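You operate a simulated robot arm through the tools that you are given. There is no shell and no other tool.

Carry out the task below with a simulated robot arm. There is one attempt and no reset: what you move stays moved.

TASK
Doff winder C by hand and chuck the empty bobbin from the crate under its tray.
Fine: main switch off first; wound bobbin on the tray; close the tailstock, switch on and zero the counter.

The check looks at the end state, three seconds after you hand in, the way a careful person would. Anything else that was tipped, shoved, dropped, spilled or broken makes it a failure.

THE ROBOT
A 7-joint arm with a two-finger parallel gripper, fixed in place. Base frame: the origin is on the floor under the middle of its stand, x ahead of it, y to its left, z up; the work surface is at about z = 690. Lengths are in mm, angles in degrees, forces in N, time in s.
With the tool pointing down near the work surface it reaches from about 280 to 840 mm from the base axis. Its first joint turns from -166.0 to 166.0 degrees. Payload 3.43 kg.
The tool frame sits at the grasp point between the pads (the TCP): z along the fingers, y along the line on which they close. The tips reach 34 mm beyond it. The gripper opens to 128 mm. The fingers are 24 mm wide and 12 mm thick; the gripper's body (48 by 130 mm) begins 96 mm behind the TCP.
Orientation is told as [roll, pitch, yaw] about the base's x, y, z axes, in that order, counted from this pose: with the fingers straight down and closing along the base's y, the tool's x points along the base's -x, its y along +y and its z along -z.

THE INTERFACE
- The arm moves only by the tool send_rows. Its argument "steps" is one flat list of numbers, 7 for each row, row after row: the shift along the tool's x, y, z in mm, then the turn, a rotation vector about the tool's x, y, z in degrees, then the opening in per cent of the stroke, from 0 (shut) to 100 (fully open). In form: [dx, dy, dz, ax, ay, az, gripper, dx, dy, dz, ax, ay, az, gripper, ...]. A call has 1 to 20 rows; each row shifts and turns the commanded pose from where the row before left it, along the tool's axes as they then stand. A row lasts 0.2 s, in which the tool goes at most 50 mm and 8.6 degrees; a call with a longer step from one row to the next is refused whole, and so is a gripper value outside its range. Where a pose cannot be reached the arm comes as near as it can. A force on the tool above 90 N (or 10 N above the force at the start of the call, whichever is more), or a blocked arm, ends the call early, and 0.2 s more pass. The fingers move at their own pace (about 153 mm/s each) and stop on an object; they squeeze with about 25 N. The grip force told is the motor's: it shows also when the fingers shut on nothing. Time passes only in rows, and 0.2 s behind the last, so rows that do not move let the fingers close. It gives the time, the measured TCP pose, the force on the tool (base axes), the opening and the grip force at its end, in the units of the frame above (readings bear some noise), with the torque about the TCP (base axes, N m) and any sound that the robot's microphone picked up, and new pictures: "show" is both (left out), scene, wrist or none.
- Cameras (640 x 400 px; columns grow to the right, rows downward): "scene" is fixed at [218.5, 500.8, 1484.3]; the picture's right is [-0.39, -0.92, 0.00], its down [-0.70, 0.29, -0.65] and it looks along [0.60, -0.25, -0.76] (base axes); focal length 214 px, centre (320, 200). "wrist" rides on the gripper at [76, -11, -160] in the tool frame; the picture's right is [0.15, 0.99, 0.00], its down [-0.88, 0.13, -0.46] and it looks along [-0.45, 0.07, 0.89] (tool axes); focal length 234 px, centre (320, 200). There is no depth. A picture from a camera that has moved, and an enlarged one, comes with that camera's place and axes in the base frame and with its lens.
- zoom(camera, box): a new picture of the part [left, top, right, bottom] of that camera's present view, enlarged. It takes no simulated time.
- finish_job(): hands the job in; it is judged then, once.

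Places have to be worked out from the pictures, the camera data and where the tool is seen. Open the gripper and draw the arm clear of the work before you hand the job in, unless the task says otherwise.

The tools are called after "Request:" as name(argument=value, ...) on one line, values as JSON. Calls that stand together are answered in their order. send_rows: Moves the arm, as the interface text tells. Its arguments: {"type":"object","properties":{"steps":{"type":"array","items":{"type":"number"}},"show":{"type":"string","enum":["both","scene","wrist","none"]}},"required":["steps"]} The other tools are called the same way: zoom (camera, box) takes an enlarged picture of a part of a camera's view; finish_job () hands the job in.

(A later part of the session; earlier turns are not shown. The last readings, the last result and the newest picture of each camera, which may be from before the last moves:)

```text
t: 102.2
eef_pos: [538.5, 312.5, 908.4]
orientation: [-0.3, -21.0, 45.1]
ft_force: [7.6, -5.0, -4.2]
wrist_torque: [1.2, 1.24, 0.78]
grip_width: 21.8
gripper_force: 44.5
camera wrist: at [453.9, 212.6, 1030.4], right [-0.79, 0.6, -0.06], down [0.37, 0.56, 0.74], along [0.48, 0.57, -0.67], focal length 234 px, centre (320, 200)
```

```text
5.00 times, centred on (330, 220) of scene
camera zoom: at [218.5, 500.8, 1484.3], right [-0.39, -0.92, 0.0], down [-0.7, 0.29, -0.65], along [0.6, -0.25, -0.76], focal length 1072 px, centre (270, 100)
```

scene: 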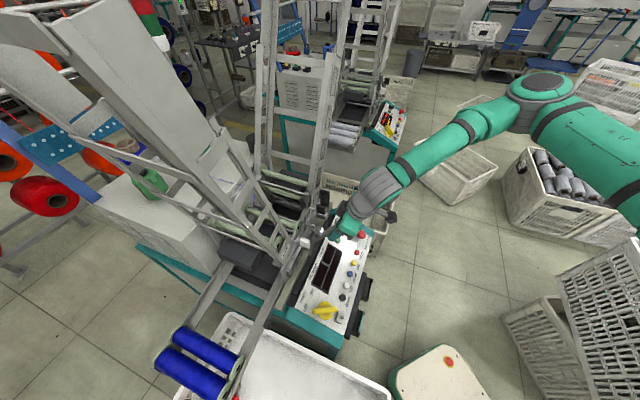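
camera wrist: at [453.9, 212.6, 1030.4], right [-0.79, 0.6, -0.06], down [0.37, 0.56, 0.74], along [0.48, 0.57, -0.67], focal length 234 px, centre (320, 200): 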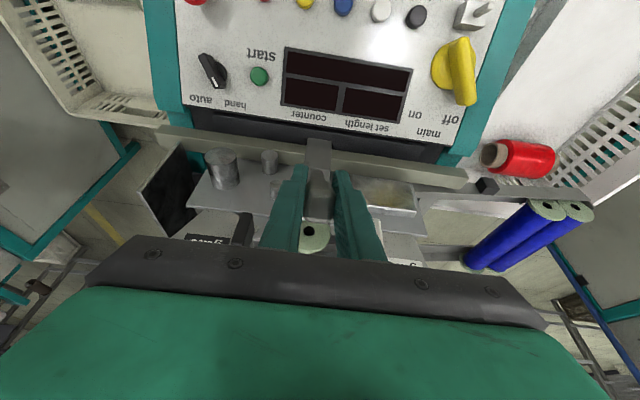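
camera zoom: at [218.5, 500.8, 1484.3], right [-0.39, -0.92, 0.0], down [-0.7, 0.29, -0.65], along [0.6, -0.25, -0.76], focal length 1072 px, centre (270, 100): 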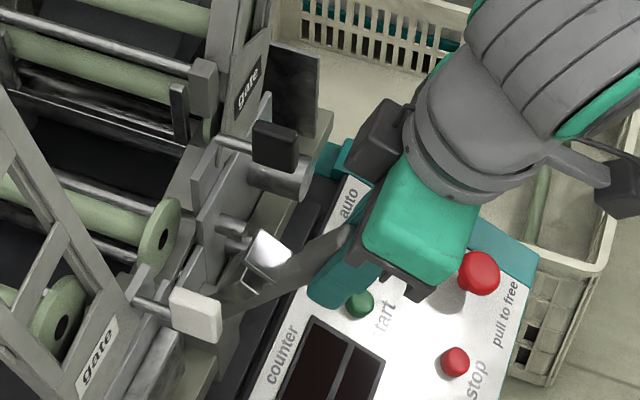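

The cap is gripped (22 mm). I'll swing the arm back along its arc, turning the tool with it, and pause before the pin reaches the bobbin.

Request:
send_rows(steps=[-12.6, 0, -1.28, 0, 2.33, 0, 0, -12.6, 0, -1.02, 0, 2.33, 0, 0, -12.56, 0, -0.9, 0, 2.33, 0, 0, -12.66, 0, -0.76, 0, 2.33, 0, 0, -12.7, 0, -0.65, 0, 2.33, 0, 0, -12.54, 0, -0.47, 0, 2.33, 0, 0, 0, 0, 0, 0, 0, 0, 0])

Request:
zoom(camera="scene", box=[280, 190, 340, 250])

Request:
zoom(camera="wrist", box=[220, 60, 420, 240])

```text
t: 103.8
eef_pos: [587.6, 361.4, 934.0]
orientation: [-0.3, -7.2, 44.9]
ft_force: [5.6, -12.0, 27.6]
wrist_torque: [1.14, 1.08, 0.37]
grip_width: 22.2
gripper_force: 44.9
camera wrist: at [527.2, 286.0, 1083.3], right [-0.8, 0.6, -0.02], down [0.48, 0.67, 0.56], along [0.35, 0.44, -0.83], focal length 234 px, centre (320, 200)
```

scene: 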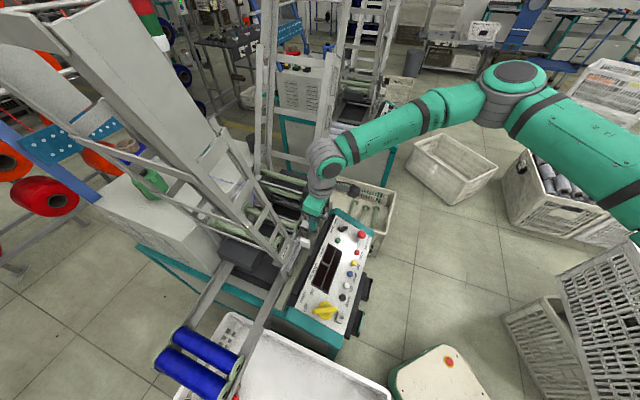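
wrist: 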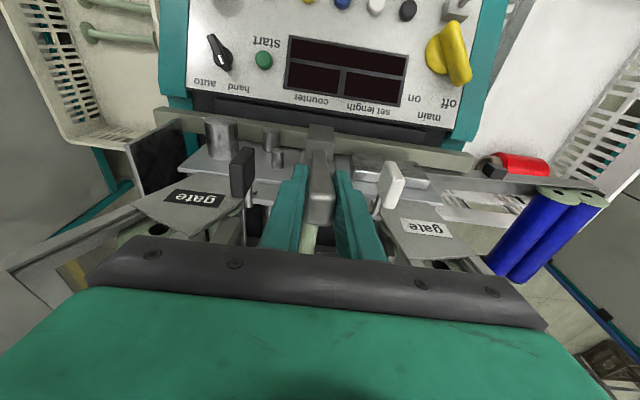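

```text
6.67 times, centred on (310, 220) of scene
camera zoom: at [218.5, 500.8, 1484.3], right [-0.39, -0.92, 0.0], down [-0.7, 0.29, -0.65], along [0.6, -0.25, -0.76], focal length 1430 px, centre (387, 67)
```

zoom: 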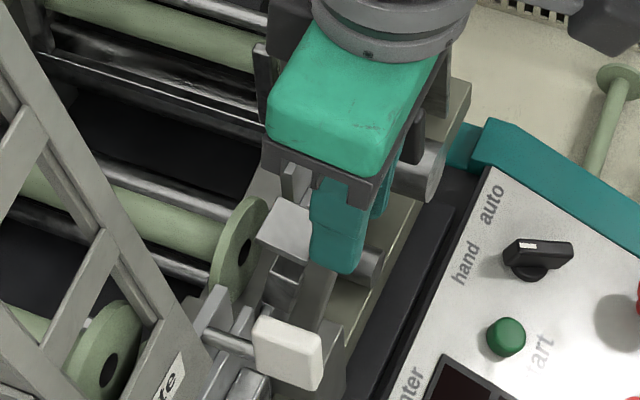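

```text
2.22 times, centred on (320, 150) of wrist
camera zoom: at [527.2, 286.0, 1083.3], right [-0.8, 0.6, -0.02], down [0.48, 0.67, 0.56], along [0.35, 0.44, -0.83], focal length 520 px, centre (320, 311)
```

zoom: 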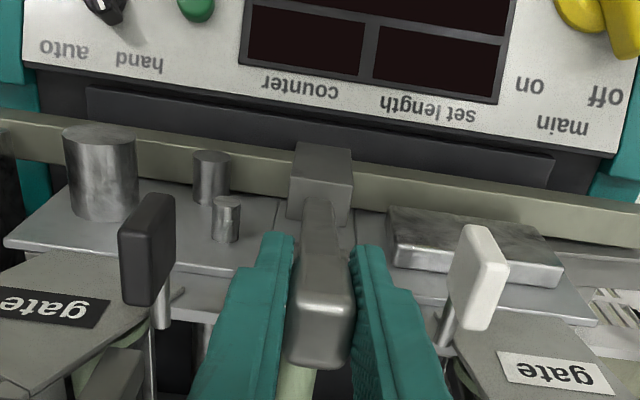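

The pin head is nearing the bobbin's hole. I have about 28 N of vertical load, so I'll ease up 2 mm and continue slowly.

Request:
send_rows(steps=[0, 0, -2, 0, 0, 0, 0, -6.3, 0, -0.3, 0, 1.2, 0, 0, -6.3, 0, -0.2, 0, 1.2, 0, 0, 0, 0, 0, 0, 0, 0, 0])

Request:
zoom(camera="scene", box=[280, 200, 330, 250])

Request:
zoom(camera="wrist", box=[240, 120, 400, 240])

```text
t: 104.8
eef_pos: [595.5, 369.1, 935.3]
orientation: [-0.4, -4.4, 45.1]
ft_force: [-1.0, -8.5, -0.1]
wrist_torque: [0.0, 2.24, 0.21]
grip_width: 21.9
gripper_force: 44.4
camera wrist: at [539.9, 298.3, 1089.7], right [-0.8, 0.6, -0.02], down [0.5, 0.69, 0.52], along [0.32, 0.41, -0.85], focal length 234 px, centre (320, 200)
```

scene: 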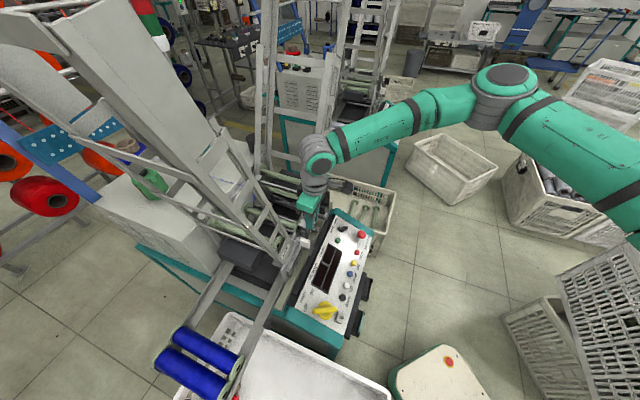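
wrist: 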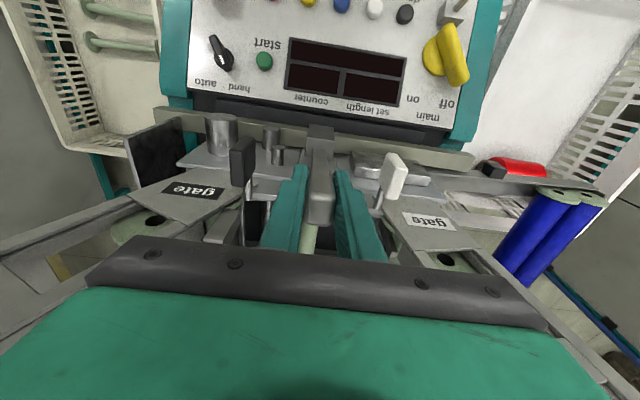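

```text
8.00 times, centred on (305, 225) of scene
camera zoom: at [218.5, 500.8, 1484.3], right [-0.39, -0.92, 0.0], down [-0.7, 0.29, -0.65], along [0.6, -0.25, -0.76], focal length 1716 px, centre (440, 0)
```

zoom: 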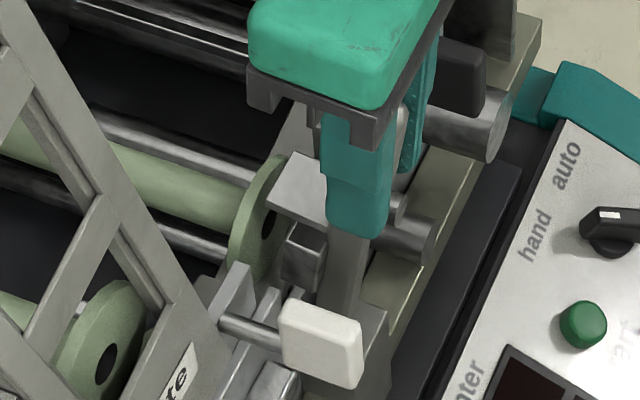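

```text
3.33 times, centred on (320, 180) of wrist
camera zoom: at [539.9, 298.3, 1089.7], right [-0.8, 0.6, -0.02], down [0.5, 0.69, 0.52], along [0.32, 0.41, -0.85], focal length 781 px, centre (320, 267)
```

zoom: 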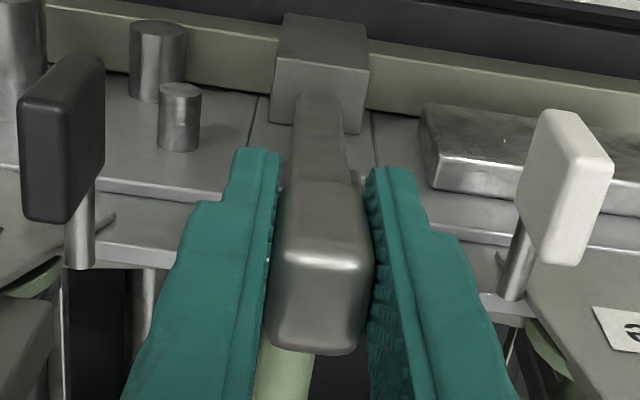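

Good progress, now about 26 mm from the closed position. I'll continue in small steps watching for the pin entering the hole.

Request:
send_rows(steps=[-6, 0, -0.3, 0, 1.1, 0, 0, -6, 0, -0.2, 0, 1.1, 0, 0, 0, 0, 0, 0, 0, 0, 0], show="none")

Request:
zoom(camera="scene", box=[285, 205, 320, 240])

Request:
send_rows(steps=[-5, 0, 0, 0, 1.1, 0, 0, 0, 0, 0, 0, 0, 0, 0], show="none")

Request:
zoom(camera="scene", box=[285, 205, 320, 240])

```text
t: 105.6
eef_pos: [605.1, 377.8, 937.7]
orientation: [-0.1, -2.3, 45.0]
ft_force: [-3.4, 0.4, -12.4]
wrist_torque: [0.15, 1.9, 0.07]
grip_width: 21.8
gripper_force: 45.7
```

```text
11.43 times, centred on (302, 222) of scene
camera zoom: at [218.5, 500.8, 1484.3], right [-0.39, -0.92, 0.0], down [-0.7, 0.29, -0.65], along [0.6, -0.25, -0.76], focal length 2451 px, centre (520, -57)
```

zoom: 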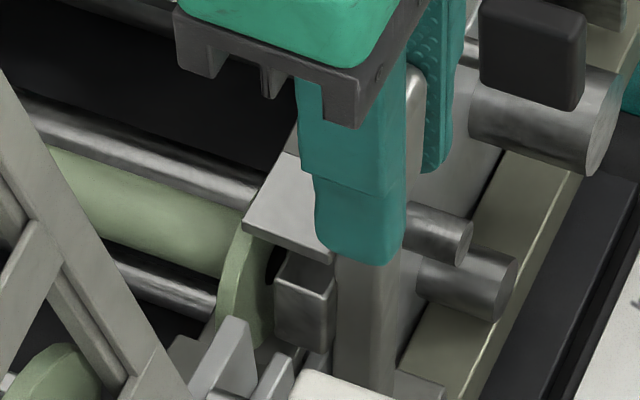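

```text
t: 106.2
eef_pos: [608.4, 382.1, 936.7]
orientation: [-0.4, -1.3, 45.0]
ft_force: [-4.0, -1.0, -8.2]
wrist_torque: [0.0, 2.02, 0.23]
grip_width: 21.9
gripper_force: 45.3
```

```text
11.43 times, centred on (302, 222) of scene
camera zoom: at [218.5, 500.8, 1484.3], right [-0.39, -0.92, 0.0], down [-0.7, 0.29, -0.65], along [0.6, -0.25, -0.76], focal length 2451 px, centre (520, -57)
```

zoom: 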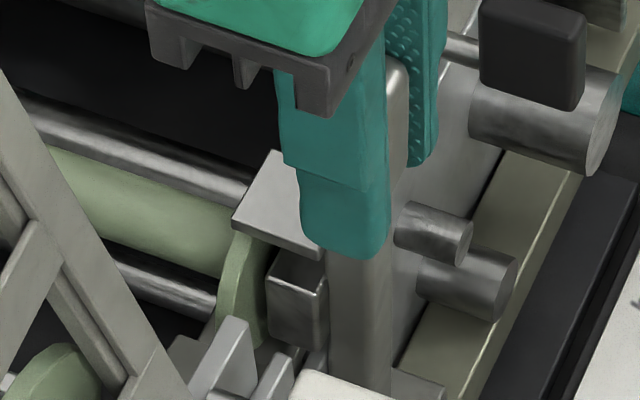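

The pin holder is right at the flange with low force. I'll push the last millimetres in 3 mm steps.

Request:
send_rows(steps=[-3, 0, 0, 0, 0.6, 0, 0, -3, 0, 0, 0, 0.6, 0, 0, 0, 0, 0, 0, 0, 0, 0], show="none")

Request:
zoom(camera="scene", box=[285, 205, 320, 240])

Request:
send_rows(steps=[-3, 0, 0, 0, 0, 0, 0, -2, 0, 0, 0, 0, 0, 0, 0, 0, 0, 0, 0, 0, 0], show="none")

Request:
zoom(camera="scene", box=[285, 205, 320, 240])

```text
t: 107.0
eef_pos: [613.0, 385.7, 938.2]
orientation: [-0.3, -0.1, 45.0]
ft_force: [-2.1, -3.5, -7.2]
wrist_torque: [0.07, 2.09, 0.34]
grip_width: 22.1
gripper_force: 45.1
```

```text
11.43 times, centred on (302, 222) of scene
camera zoom: at [218.5, 500.8, 1484.3], right [-0.39, -0.92, 0.0], down [-0.7, 0.29, -0.65], along [0.6, -0.25, -0.76], focal length 2451 px, centre (520, -57)
```

zoom: 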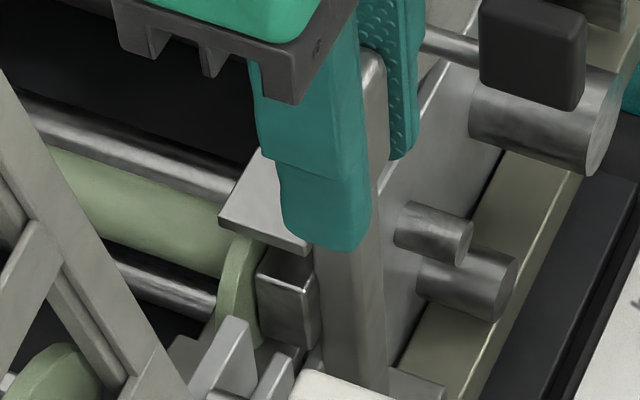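

```text
t: 107.8
eef_pos: [616.5, 388.6, 936.8]
orientation: [-0.3, 0.1, 44.9]
ft_force: [-19.1, -18.0, -5.3]
wrist_torque: [0.3, 1.89, 0.14]
grip_width: 21.8
gripper_force: 45.1
```

```text
11.43 times, centred on (302, 222) of scene
camera zoom: at [218.5, 500.8, 1484.3], right [-0.39, -0.92, 0.0], down [-0.7, 0.29, -0.65], along [0.6, -0.25, -0.76], focal length 2451 px, centre (520, -57)
```

zoom: 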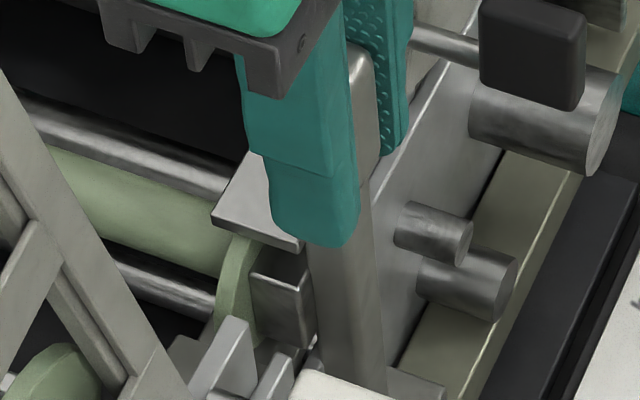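

Resistance has risen to ~26 N and the pin holder is against the flange. I'll press 2 mm more to confirm it's at its stop, then release.

Request:
send_rows(steps=[-2, 0, 0, 0, 0, 0, 0, 0, 0, 0, 0, 0, 0, 0], show="none")

Request:
send_rows(steps=[2, 0, 0, 0, 0, 0, 0, 0, 0, 0, 0, 0, 0, 42, 0, 0, 0, 0, 0, 0, 42, 0, 0, 0, 0, 0, 0, 42], show="wrist")

Request:
zoom(camera="scene", box=[280, 195, 330, 245])

```text
t: 108.4
eef_pos: [617.1, 390.2, 939.0]
orientation: [-0.2, 0.0, 44.8]
ft_force: [-26.9, -25.1, -4.0]
wrist_torque: [1.02, 1.26, 0.24]
grip_width: 22.0
gripper_force: 45.0
```

```text
t: 109.4
eef_pos: [617.0, 390.2, 940.0]
orientation: [-0.3, -0.2, 44.9]
ft_force: [0.0, -0.1, 0.4]
wrist_torque: [-0.01, 0.02, -0.02]
grip_width: 53.8
gripper_force: 0.2
camera wrist: at [569.1, 328.1, 1099.6], right [-0.8, 0.6, -0.01], down [0.53, 0.71, 0.46], along [0.28, 0.36, -0.89], focal length 234 px, centre (320, 200)
```

wrist: 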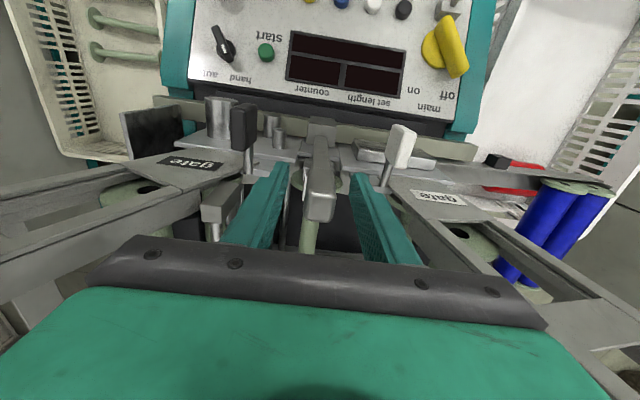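

```text
8.00 times, centred on (305, 220) of scene
camera zoom: at [218.5, 500.8, 1484.3], right [-0.39, -0.92, 0.0], down [-0.7, 0.29, -0.65], along [0.6, -0.25, -0.76], focal length 1716 px, centre (440, 40)
```

zoom: 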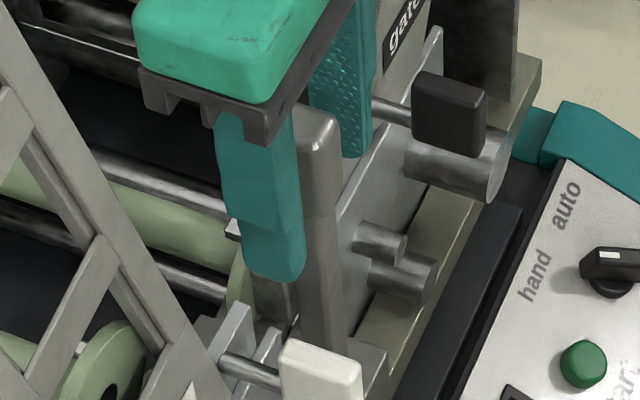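

The arm stays at its closed stop after release. I'll lift off the cap and compare with the original closed picture.

Request:
send_rows(steps=[0, 0, -20, 0, 0, 0, 42, 0, 0, -40, 0, 0, 0, 42, 0, 0, -45, 0, 0, 0, 42, 0, 0, -45, 0, 0, 0, 42, 45, 0, 0, 0, 0, 0, 42, 45, 0, 0, 0, 0, 0, 42, 45, 0, 0, 0, 0, 0, 42, 45, 0, 0, 0, 0, 0, 42])

Request:
zoom(camera="scene", box=[270, 190, 340, 260])

Request:
zoom(camera="scene", box=[225, 170, 305, 240])

Request:
zoom(camera="wrist", box=[220, 100, 420, 240])

```text
t: 111.2
eef_pos: [488.7, 263.0, 1089.0]
orientation: [-0.3, -0.2, 45.1]
ft_force: [-0.4, -0.2, -0.1]
wrist_torque: [-0.02, 0.02, -0.01]
grip_width: 53.8
gripper_force: 0.1
camera wrist: at [442.0, 200.2, 1249.1], right [-0.8, 0.6, -0.01], down [0.53, 0.72, 0.46], along [0.28, 0.36, -0.89], focal length 234 px, centre (320, 200)
```

scene: 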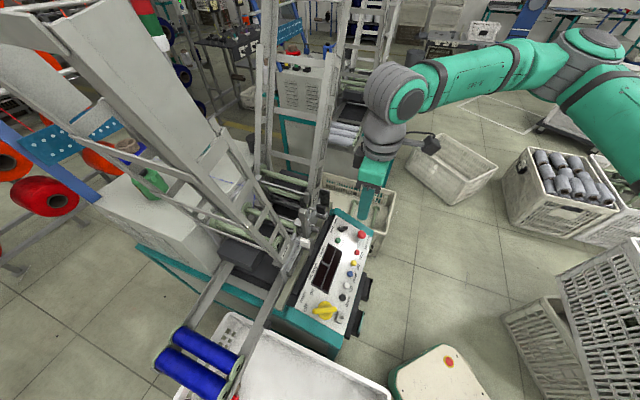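
wrist: 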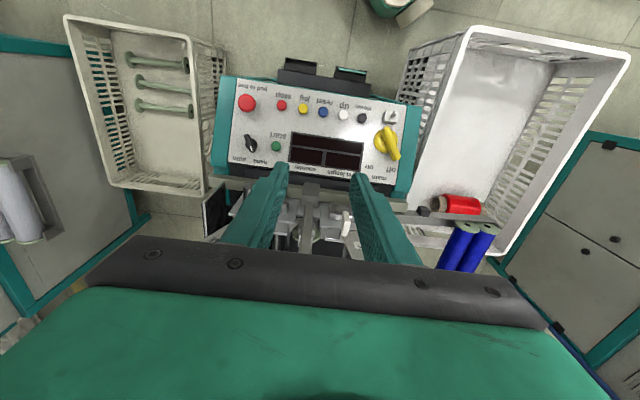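

```text
5.71 times, centred on (305, 225) of scene
camera zoom: at [218.5, 500.8, 1484.3], right [-0.39, -0.92, 0.0], down [-0.7, 0.29, -0.65], along [0.6, -0.25, -0.76], focal length 1226 px, centre (406, 57)
```

zoom: 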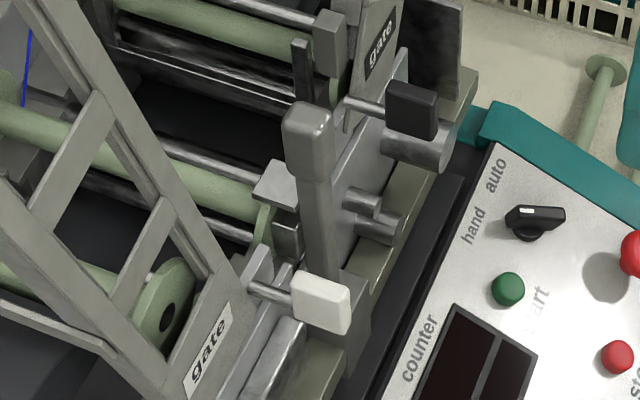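

```text
5.71 times, centred on (265, 205) of scene
camera zoom: at [218.5, 500.8, 1484.3], right [-0.39, -0.92, 0.0], down [-0.7, 0.29, -0.65], along [0.6, -0.25, -0.76], focal length 1226 px, centre (634, 171)
```

zoom: 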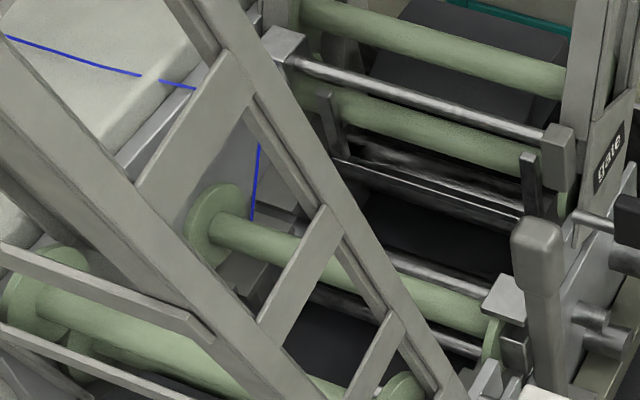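

```text
2.86 times, centred on (320, 170) of wrist
camera zoom: at [442.0, 200.2, 1249.1], right [-0.8, 0.6, -0.01], down [0.53, 0.72, 0.46], along [0.28, 0.36, -0.89], focal length 669 px, centre (320, 286)
```

zoom: 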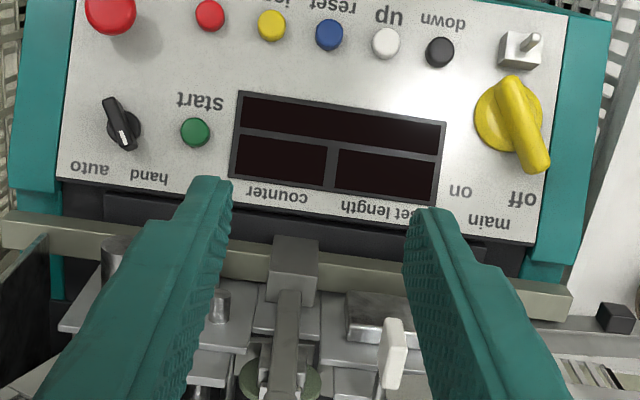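

The tailstock matches its original closed position exactly. Next is switching on: I'll return to the standoff over the yellow switch in its "off" orientation.

Request:
send_rows(steps=[10, 42.3, 0, 0, 0, 0, 42, 10, 42.3, 0, 0, 0, 0, 42, 10, 42.3, 0, 0, 0, 0, 42, 10, 42.3, 0, 0, 0, 0, 42, 0, 0, 44.7, 0, 0, 0, 42, 0, 0, 44.7, 0, 0, 0, 42, 0, 0, 44.7, 0, 0, 0, 42, 0, 0, 44.7, 0, 0, 0, 42, 0, 0, 44.7, 0, 0, 0, 42, 0, 0, 44.7, 0, 0, 0, 42, 0, 0, 0, 0, -7.83, 0, 42, 0, 0, 0, 0, -7.83, 0, 42, 0, 0, 0, 0, -7.83, 0, 42, 0, 0, 0, 0, 0, -7.125, 42, 0, 0, 0, 0, 0, -7.125, 42, 0, 0, 0, 0, 0, -7.125, 42, 0, 0, 0, 0, 0, -7.125, 42, 0, 0, 0, 0, 0, 0, 42])

Request:
zoom(camera="wrist", box=[220, 60, 420, 240])

```text
t: 115.0
eef_pos: [341.2, 354.8, 819.0]
orientation: [-12.0, -20.4, 75.7]
ft_force: [0.6, 0.0, 0.2]
wrist_torque: [0.03, 0.01, 0.02]
grip_width: 53.7
gripper_force: 0.0
camera wrist: at [287.9, 236.1, 942.3], right [-0.95, 0.18, -0.25], down [-0.05, 0.71, 0.7], along [0.3, 0.68, -0.67], focal length 234 px, centre (320, 200)
```

scene: 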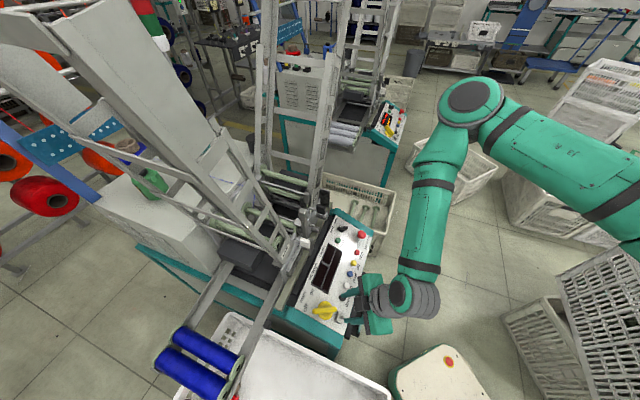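
wrist: 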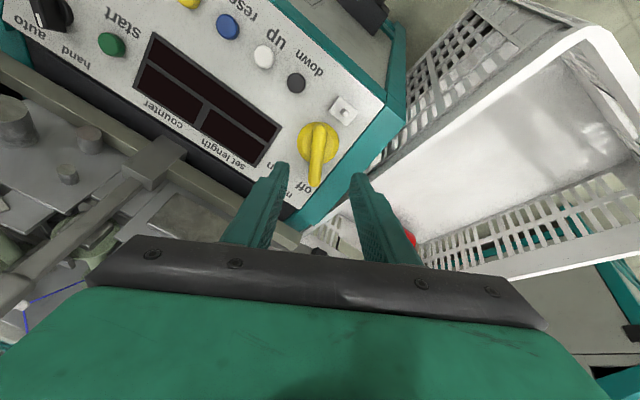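

```text
2.22 times, centred on (320, 150) of wrist
camera zoom: at [287.9, 236.1, 942.3], right [-0.95, 0.18, -0.25], down [-0.05, 0.71, 0.7], along [0.3, 0.68, -0.67], focal length 520 px, centre (320, 311)
```

zoom: 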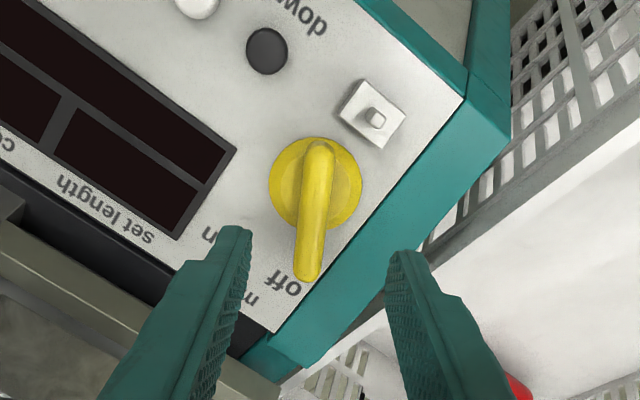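

The pose repeats the earlier one and the disc is on the tool axis. I'll advance 127 mm and grip the handle.

Request:
send_rows(steps=[0, 0, 40, 0, 0, 0, 42, 0, 0, 40, 0, 0, 0, 42, 0, 0, 30, 0, 0, 0, 42, 0, 0, 17, 0, 0, 0, 42, 0, 0, 0, 0, 0, 0, 0, 0, 0, 0, 0, 0, 0, 0, 0, 0, 0, 0, 0, 0, 0])

Request:
zoom(camera="wrist", box=[240, 80, 400, 230])

```text
t: 116.6
eef_pos: [379.9, 388.9, 702.4]
orientation: [-12.4, -20.5, 75.6]
ft_force: [18.2, -6.9, 1.2]
wrist_torque: [0.26, -0.93, -0.27]
grip_width: 17.9
gripper_force: 44.7
camera wrist: at [325.7, 271.2, 824.6], right [-0.95, 0.18, -0.25], down [-0.05, 0.71, 0.7], along [0.3, 0.68, -0.67], focal length 234 px, centre (320, 200)
```

scene: 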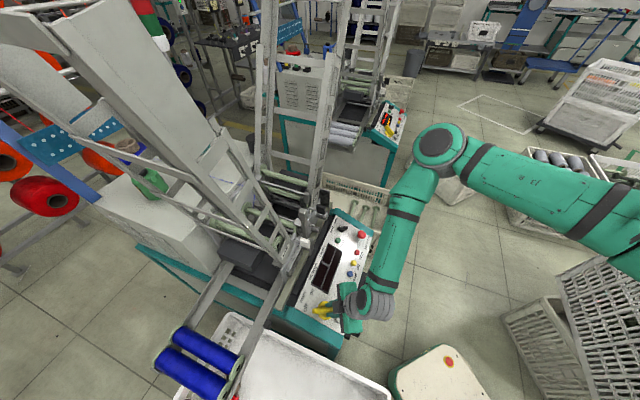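
wrist: 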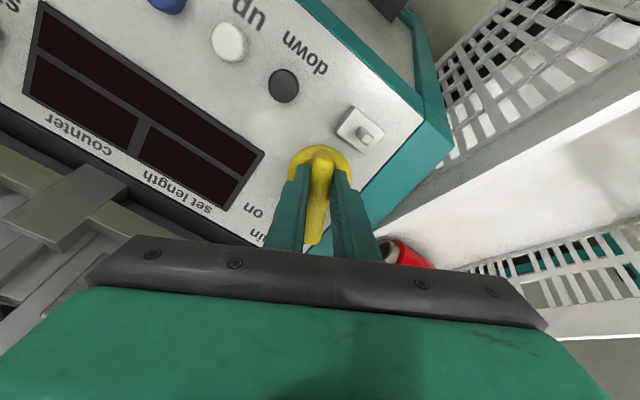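

```text
2.67 times, centred on (320, 155) of wrist
camera zoom: at [325.7, 271.2, 824.6], right [-0.95, 0.18, -0.25], down [-0.05, 0.71, 0.7], along [0.3, 0.68, -0.67], focal length 624 px, centre (320, 320)
```

zoom: 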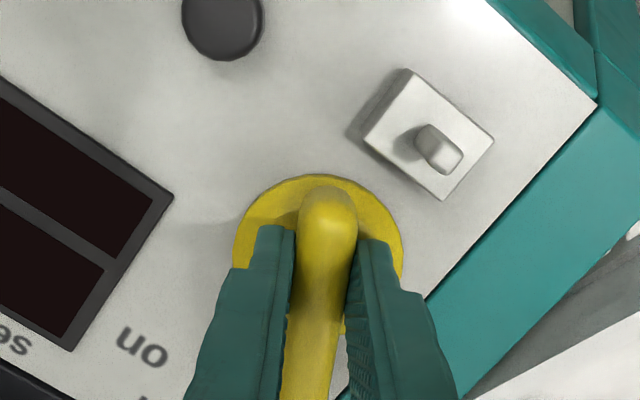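

Handle gripped. I'll rotate it clockwise back toward "on", in two halves.

Request:
send_rows(steps=[0, 0, 0, 0, 0, 7.5, 0, 0, 0, 0, 0, 0, 7.5, 0, 0, 0, 0, 0, 0, 7.5, 0, 0, 0, 0, 0, 0, 7.5, 0], show="none")

Request:
send_rows(steps=[0, 0, 0, 0, 0, 7.5, 0, 0, 0, 0, 0, 0, 7.5, 0, 0, 0, 0, 0, 0, 7.5, 0, 0, 0, 0, 0, 0, 7, 0, 0, 0, 0, 0, 0, 0, 0])

Request:
zoom(camera="scene", box=[295, 220, 375, 330])

```text
t: 117.6
eef_pos: [378.1, 389.9, 701.8]
orientation: [0.4, -23.6, 43.3]
ft_force: [23.1, 6.0, -24.8]
wrist_torque: [0.95, -0.2, 0.21]
grip_width: 17.6
gripper_force: 44.6
```

```text
t: 118.8
eef_pos: [377.0, 390.6, 702.8]
orientation: [12.5, -20.1, 11.7]
ft_force: [10.5, 22.6, -28.6]
wrist_torque: [0.94, -0.05, 1.47]
grip_width: 18.0
gripper_force: 44.9
camera wrist: at [264.4, 320.4, 821.6], right [-0.4, 0.9, 0.15], down [0.64, 0.16, 0.75], along [0.65, 0.4, -0.65], focal length 234 px, centre (320, 200)
```

scene: 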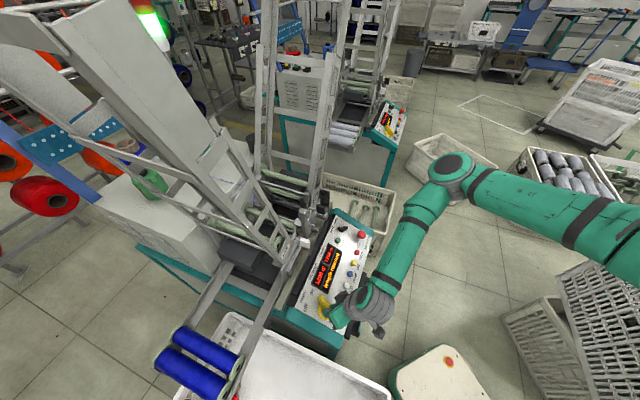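
wrist: 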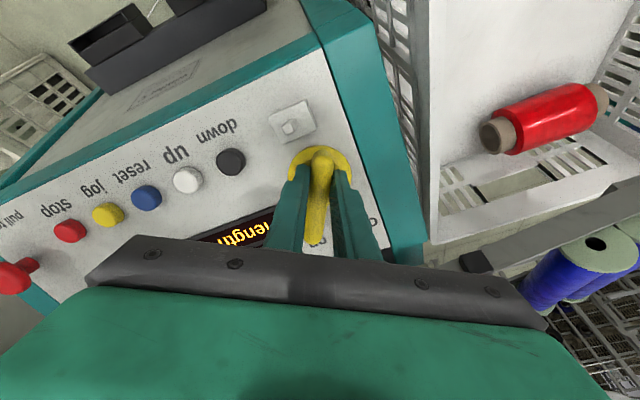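

```text
3.64 times, centred on (335, 275) of scene
camera zoom: at [218.5, 500.8, 1484.3], right [-0.39, -0.92, 0.0], down [-0.7, 0.29, -0.65], along [0.6, -0.25, -0.76], focal length 780 px, centre (266, -73)
```

zoom: 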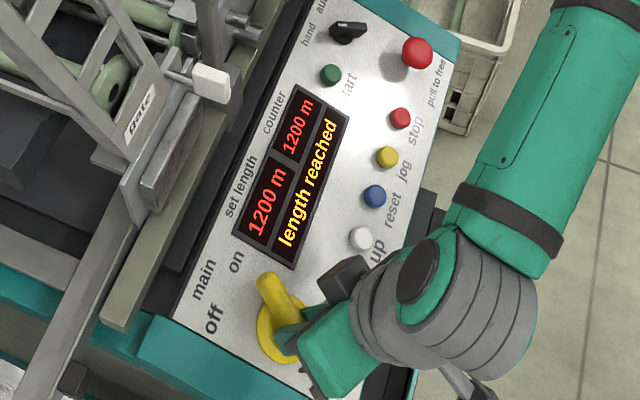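

The machine is on again, showing 1200 m / "length reached". I'll release the knob, back out, close the fingers and move to a standoff over the blue reset button near s≈517, w≈-153, z≈652.

Request:
send_rows(steps=[0, 0, 0, 0, 0, 0, 42, 0, 0, 0, 0, 0, 0, 42, 0, 0, -40, 0, 0, 0, 42, 0, 0, -45, 0, 0, 0, 42, 0, 0, -45, 0, 0, 0, 42, 0, 0, 0, 0, 0, -7.5, 20, 0, 0, 0, 0, 0, -7.5, 0, 0, 0, 0, 0, 0, -7.5, 0, 0, 0, 0, 0, 0, -7.5, 0, 11, -40.4, 12.8, 0, 0, 0, 0, 11, -40.4, 12.8, 0, 0, 0, 0, 11, -40.4, 12.8, 0, 0, 0, 0, 11, -40.4, 12.8, 0, 0, 0, 0, 0, 0, 0, 0, 0, 0, 0])

Request:
zoom(camera="wrist", box=[220, 60, 420, 240])

Request:
zoom(camera="scene", box=[295, 220, 375, 340])

```text
t: 121.8
eef_pos: [438.3, 222.9, 752.5]
orientation: [0.1, -23.6, 44.0]
ft_force: [-1.0, 0.6, -0.3]
wrist_torque: [0.01, 0.01, 0.01]
grip_width: 0.0
gripper_force: 25.1
camera wrist: at [349.7, 121.3, 869.6], right [-0.78, 0.62, -0.06], down [0.36, 0.53, 0.77], along [0.51, 0.58, -0.64], focal length 234 px, centre (320, 200)
```

scene: 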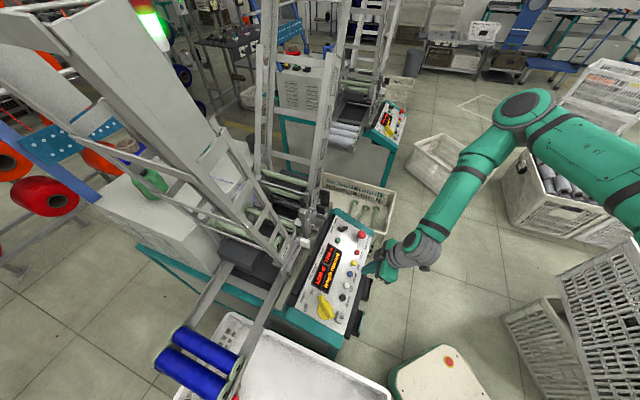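
wrist: 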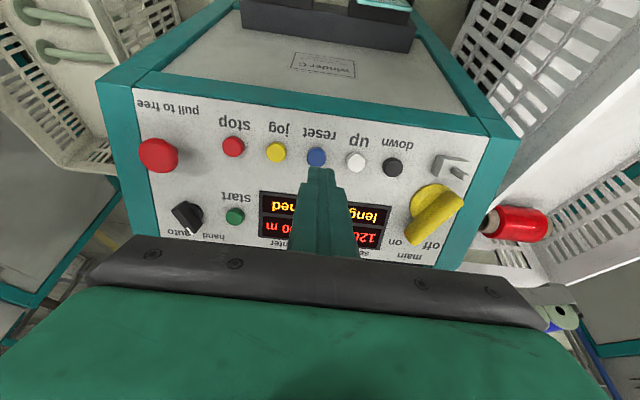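

```text
2.22 times, centred on (320, 150) of wrist
camera zoom: at [349.7, 121.3, 869.6], right [-0.78, 0.62, -0.06], down [0.36, 0.53, 0.77], along [0.51, 0.58, -0.64], focal length 520 px, centre (320, 311)
```

zoom: 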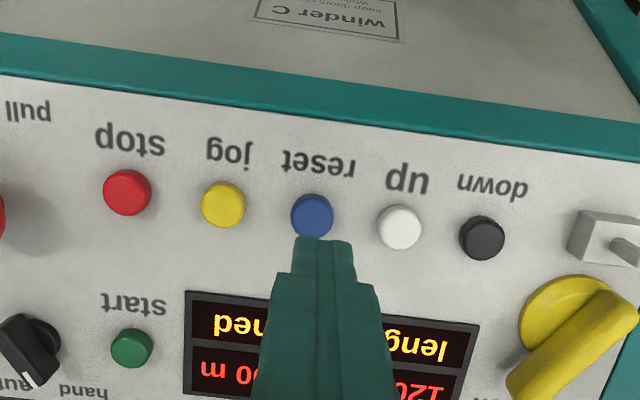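

```text
3.33 times, centred on (335, 280) of scene
camera zoom: at [218.5, 500.8, 1484.3], right [-0.39, -0.92, 0.0], down [-0.7, 0.29, -0.65], along [0.6, -0.25, -0.76], focal length 715 px, centre (270, -67)
```

zoom: 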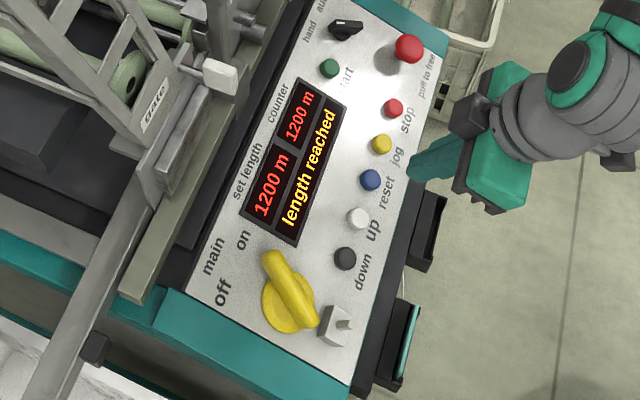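

"Winder C" is printed on this panel's front, confirming the machine. The blue button is about 3 mm further up-panel and 3.5 mm to the side of the tool axis, so I'll correct that and advance 66 mm.

Request:
send_rows(steps=[-3, -3.5, 20, 0, 0, 0, 0, 0, 0, 26, 0, 0, 0, 0, 0, 0, 20, 0, 0, 0, 0, 0, 0, 0, 0, 0, 0, 0])

Request:
zoom(camera="wrist", box=[240, 100, 400, 230])

Request:
zoom(camera="scene", box=[320, 240, 380, 300])

```text
t: 122.8
eef_pos: [459.0, 242.4, 697.1]
orientation: [0.1, -23.6, 44.0]
ft_force: [-0.1, 0.6, -0.2]
wrist_torque: [0.0, -0.04, 0.0]
grip_width: 0.0
gripper_force: 25.1
camera wrist: at [371.8, 140.1, 813.4], right [-0.78, 0.62, -0.06], down [0.36, 0.53, 0.77], along [0.51, 0.58, -0.64], focal length 234 px, centre (320, 200)
```

scene: 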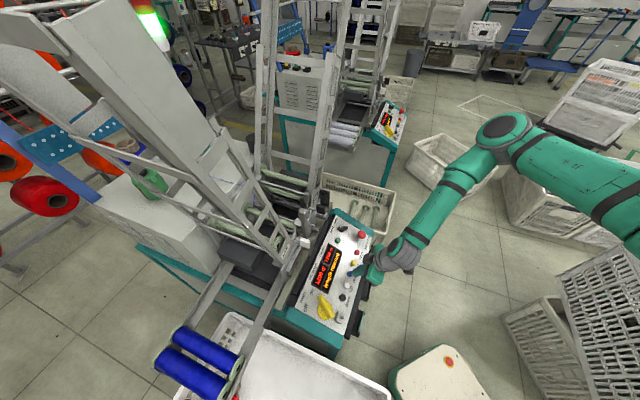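
wrist: 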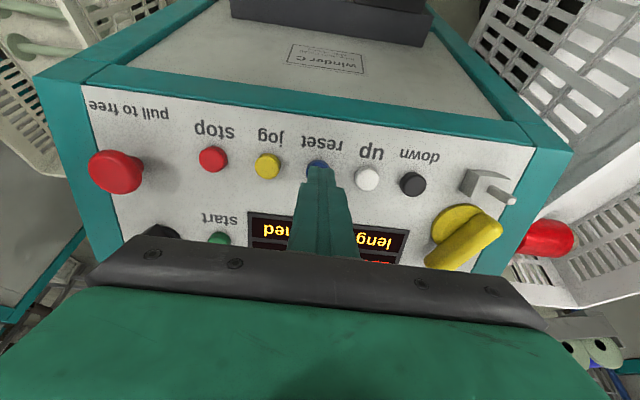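

```text
3.08 times, centred on (320, 165) of wrist
camera zoom: at [371.8, 140.1, 813.4], right [-0.78, 0.62, -0.06], down [0.36, 0.53, 0.77], along [0.51, 0.58, -0.64], focal length 720 px, centre (320, 308)
```

zoom: 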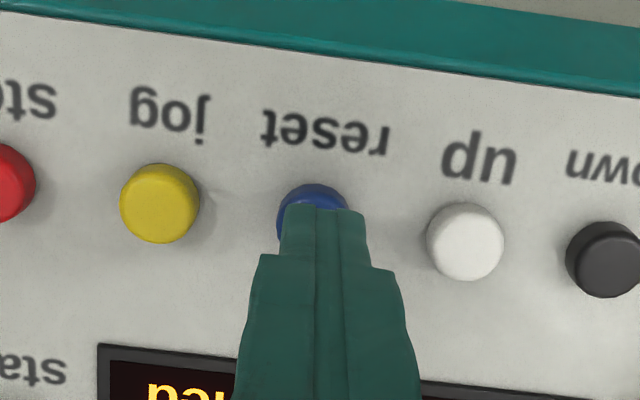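

```text
6.67 times, centred on (350, 270) of scene
camera zoom: at [218.5, 500.8, 1484.3], right [-0.39, -0.92, 0.0], down [-0.7, 0.29, -0.65], along [0.6, -0.25, -0.76], focal length 1430 px, centre (120, -267)
```

zoom: 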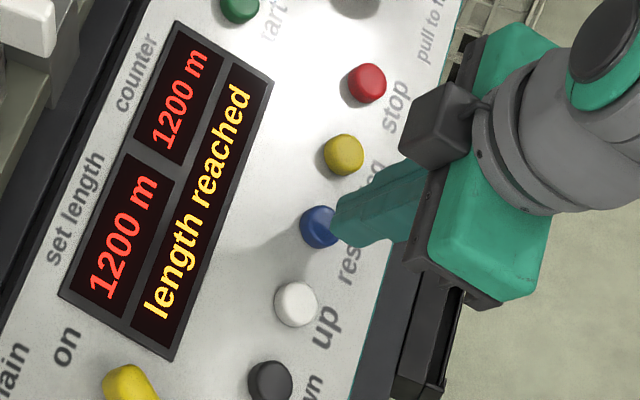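

The tip should be about 13–15 mm from the button and nearly centred. I'll advance 10 mm and then in 2 mm steps, watching force and display.

Request:
send_rows(steps=[-1, -0.8, 5, 0, 0, 0, 0, 0, 0, 5, 0, 0, 0, 0, 0, 0, 0, 0, 0, 0, 0], show="none")

Request:
zoom(camera="wrist", box=[240, 100, 400, 230])

Request:
zoom(camera="scene", box=[320, 240, 380, 300])

```text
t: 123.6
eef_pos: [465.7, 244.6, 689.0]
orientation: [0.1, -23.6, 43.8]
ft_force: [0.5, 0.0, -0.6]
wrist_torque: [-0.01, 0.01, 0.01]
grip_width: 0.1
gripper_force: 25.1
```

```text
3.08 times, centred on (320, 165) of wrist
camera zoom: at [376.3, 142.7, 806.1], right [-0.78, 0.62, -0.06], down [0.36, 0.53, 0.77], along [0.51, 0.58, -0.64], focal length 720 px, centre (320, 308)
```

zoom: 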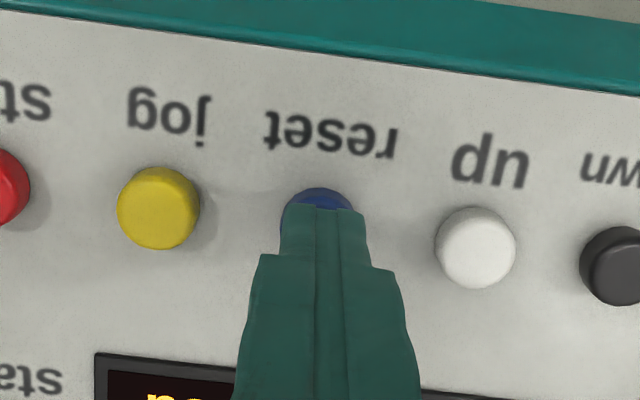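

```text
6.67 times, centred on (350, 270) of scene
camera zoom: at [218.5, 500.8, 1484.3], right [-0.39, -0.92, 0.0], down [-0.7, 0.29, -0.65], along [0.6, -0.25, -0.76], focal length 1430 px, centre (120, -267)
```

zoom: 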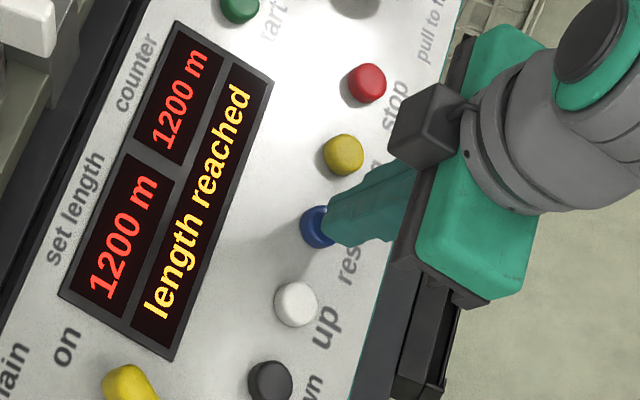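

Still no contact. I'll go on in 2 mm steps.

Request:
send_rows(steps=[-1, 0, 2, 0, 0, 0, 0, 0, 0, 2, 0, 0, 0, 0, 0, 0, 0, 0, 0, 0, 0], show="none")

Request:
send_rows(steps=[0, 0, 2, 0, 0, 0, 0, 0, 0, 0, 0, 0, 0, 0], show="none")

Request:
zoom(camera="scene", box=[320, 240, 380, 300])

```text
t: 124.4
eef_pos: [467.5, 246.5, 685.8]
orientation: [0.0, -23.6, 43.9]
ft_force: [-0.2, -1.0, 0.2]
wrist_torque: [-0.04, 0.0, 0.01]
grip_width: 0.1
gripper_force: 24.4
```

```text
t: 125.0
eef_pos: [469.2, 247.6, 683.0]
orientation: [0.1, -23.7, 44.0]
ft_force: [0.4, 0.5, 0.3]
wrist_torque: [0.03, 0.03, 0.01]
grip_width: 0.1
gripper_force: 24.9
```

```text
6.67 times, centred on (350, 270) of scene
camera zoom: at [218.5, 500.8, 1484.3], right [-0.39, -0.92, 0.0], down [-0.7, 0.29, -0.65], along [0.6, -0.25, -0.76], focal length 1430 px, centre (120, -267)
```

zoom: 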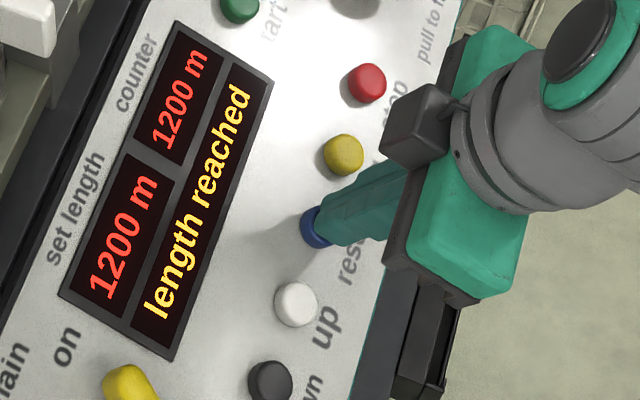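

Almost touching. I'll continue in small steps and check each time.

Request:
send_rows(steps=[0, 1, 2, 0, 0, 0, 0, 0, 0, 0, 0, 0, 0, 0], show="none")

Request:
send_rows(steps=[0, 0, 2, 0, 0, 0, 0, 0, 0, 0, 0, 0, 0, 0], show="wrist")

Request:
zoom(camera="scene", box=[320, 240, 380, 300])

Request:
zoom(camera="wrist", box=[240, 100, 400, 230])

```text
t: 125.6
eef_pos: [468.1, 247.6, 683.4]
orientation: [0.1, -23.5, 44.1]
ft_force: [0.8, -0.3, 0.2]
wrist_torque: [0.01, -0.03, 0.02]
grip_width: 0.0
gripper_force: 25.0
```

```text
t: 126.2
eef_pos: [469.8, 248.5, 680.6]
orientation: [0.1, -23.6, 43.9]
ft_force: [-0.5, -0.2, 1.9]
wrist_torque: [0.05, -0.03, 0.01]
grip_width: 0.1
gripper_force: 25.0
camera wrist: at [380.1, 145.9, 797.2], right [-0.78, 0.62, -0.06], down [0.36, 0.53, 0.77], along [0.51, 0.58, -0.63], focal length 234 px, centre (320, 200)
```

wrist: 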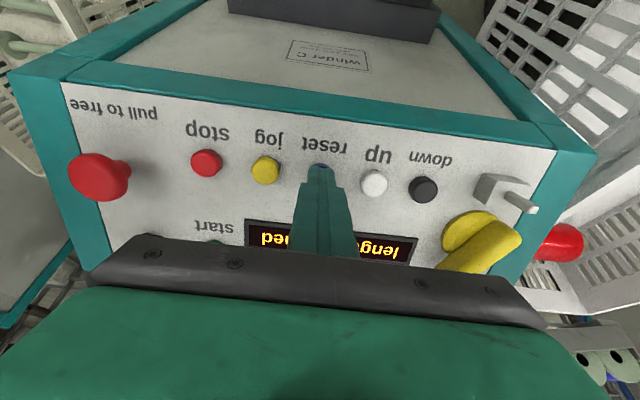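

```text
6.67 times, centred on (350, 270) of scene
camera zoom: at [218.5, 500.8, 1484.3], right [-0.39, -0.92, 0.0], down [-0.7, 0.29, -0.65], along [0.6, -0.25, -0.76], focal length 1430 px, centre (120, -267)
```

zoom: 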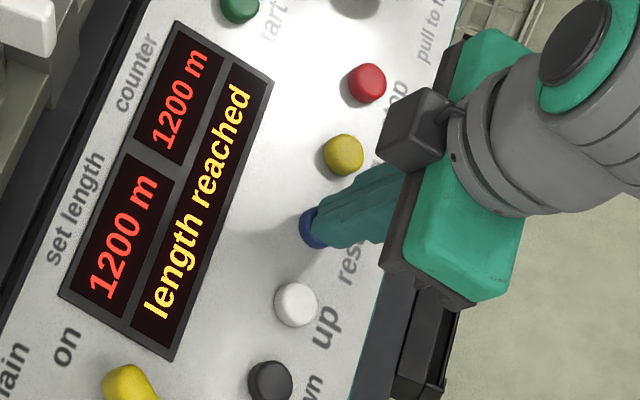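

```text
3.08 times, centred on (320, 165) of wrist
camera zoom: at [380.1, 145.9, 797.2], right [-0.78, 0.62, -0.06], down [0.36, 0.53, 0.77], along [0.51, 0.58, -0.63], focal length 720 px, centre (320, 308)
```

zoom: 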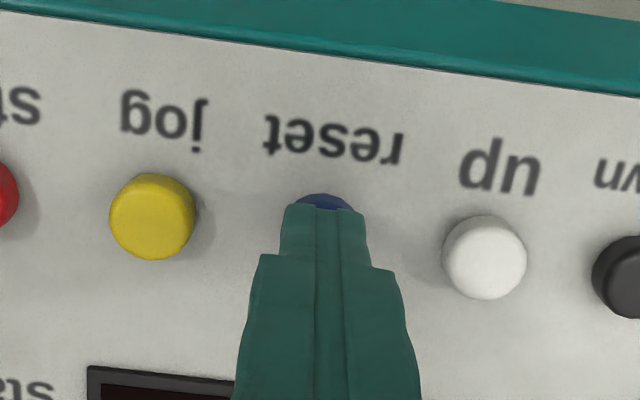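

Contact is beginning at ~2 N. I'll press a few more millimetres while watching the counter.

Request:
send_rows(steps=[0, 0, 2, 0, 0, 0, 0, 0, 0, 1.5, 0, 0, 0, 0, 0, 0, 0, 0, 0, 0, 0], show="none")

Request:
zoom(camera="scene", box=[320, 240, 380, 300])

```text
t: 127.0
eef_pos: [470.4, 249.1, 677.4]
orientation: [0.1, -23.6, 43.8]
ft_force: [-1.1, -4.5, 12.5]
wrist_torque: [0.01, -0.07, -0.02]
grip_width: 0.2
gripper_force: 25.4
heard: click
```

```text
6.67 times, centred on (350, 270) of scene
camera zoom: at [218.5, 500.8, 1484.3], right [-0.39, -0.92, 0.0], down [-0.7, 0.29, -0.65], along [0.6, -0.25, -0.76], focal length 1430 px, centre (120, -267)
```

zoom: 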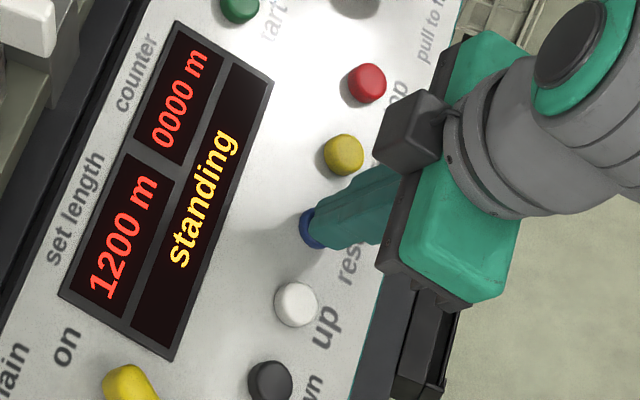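

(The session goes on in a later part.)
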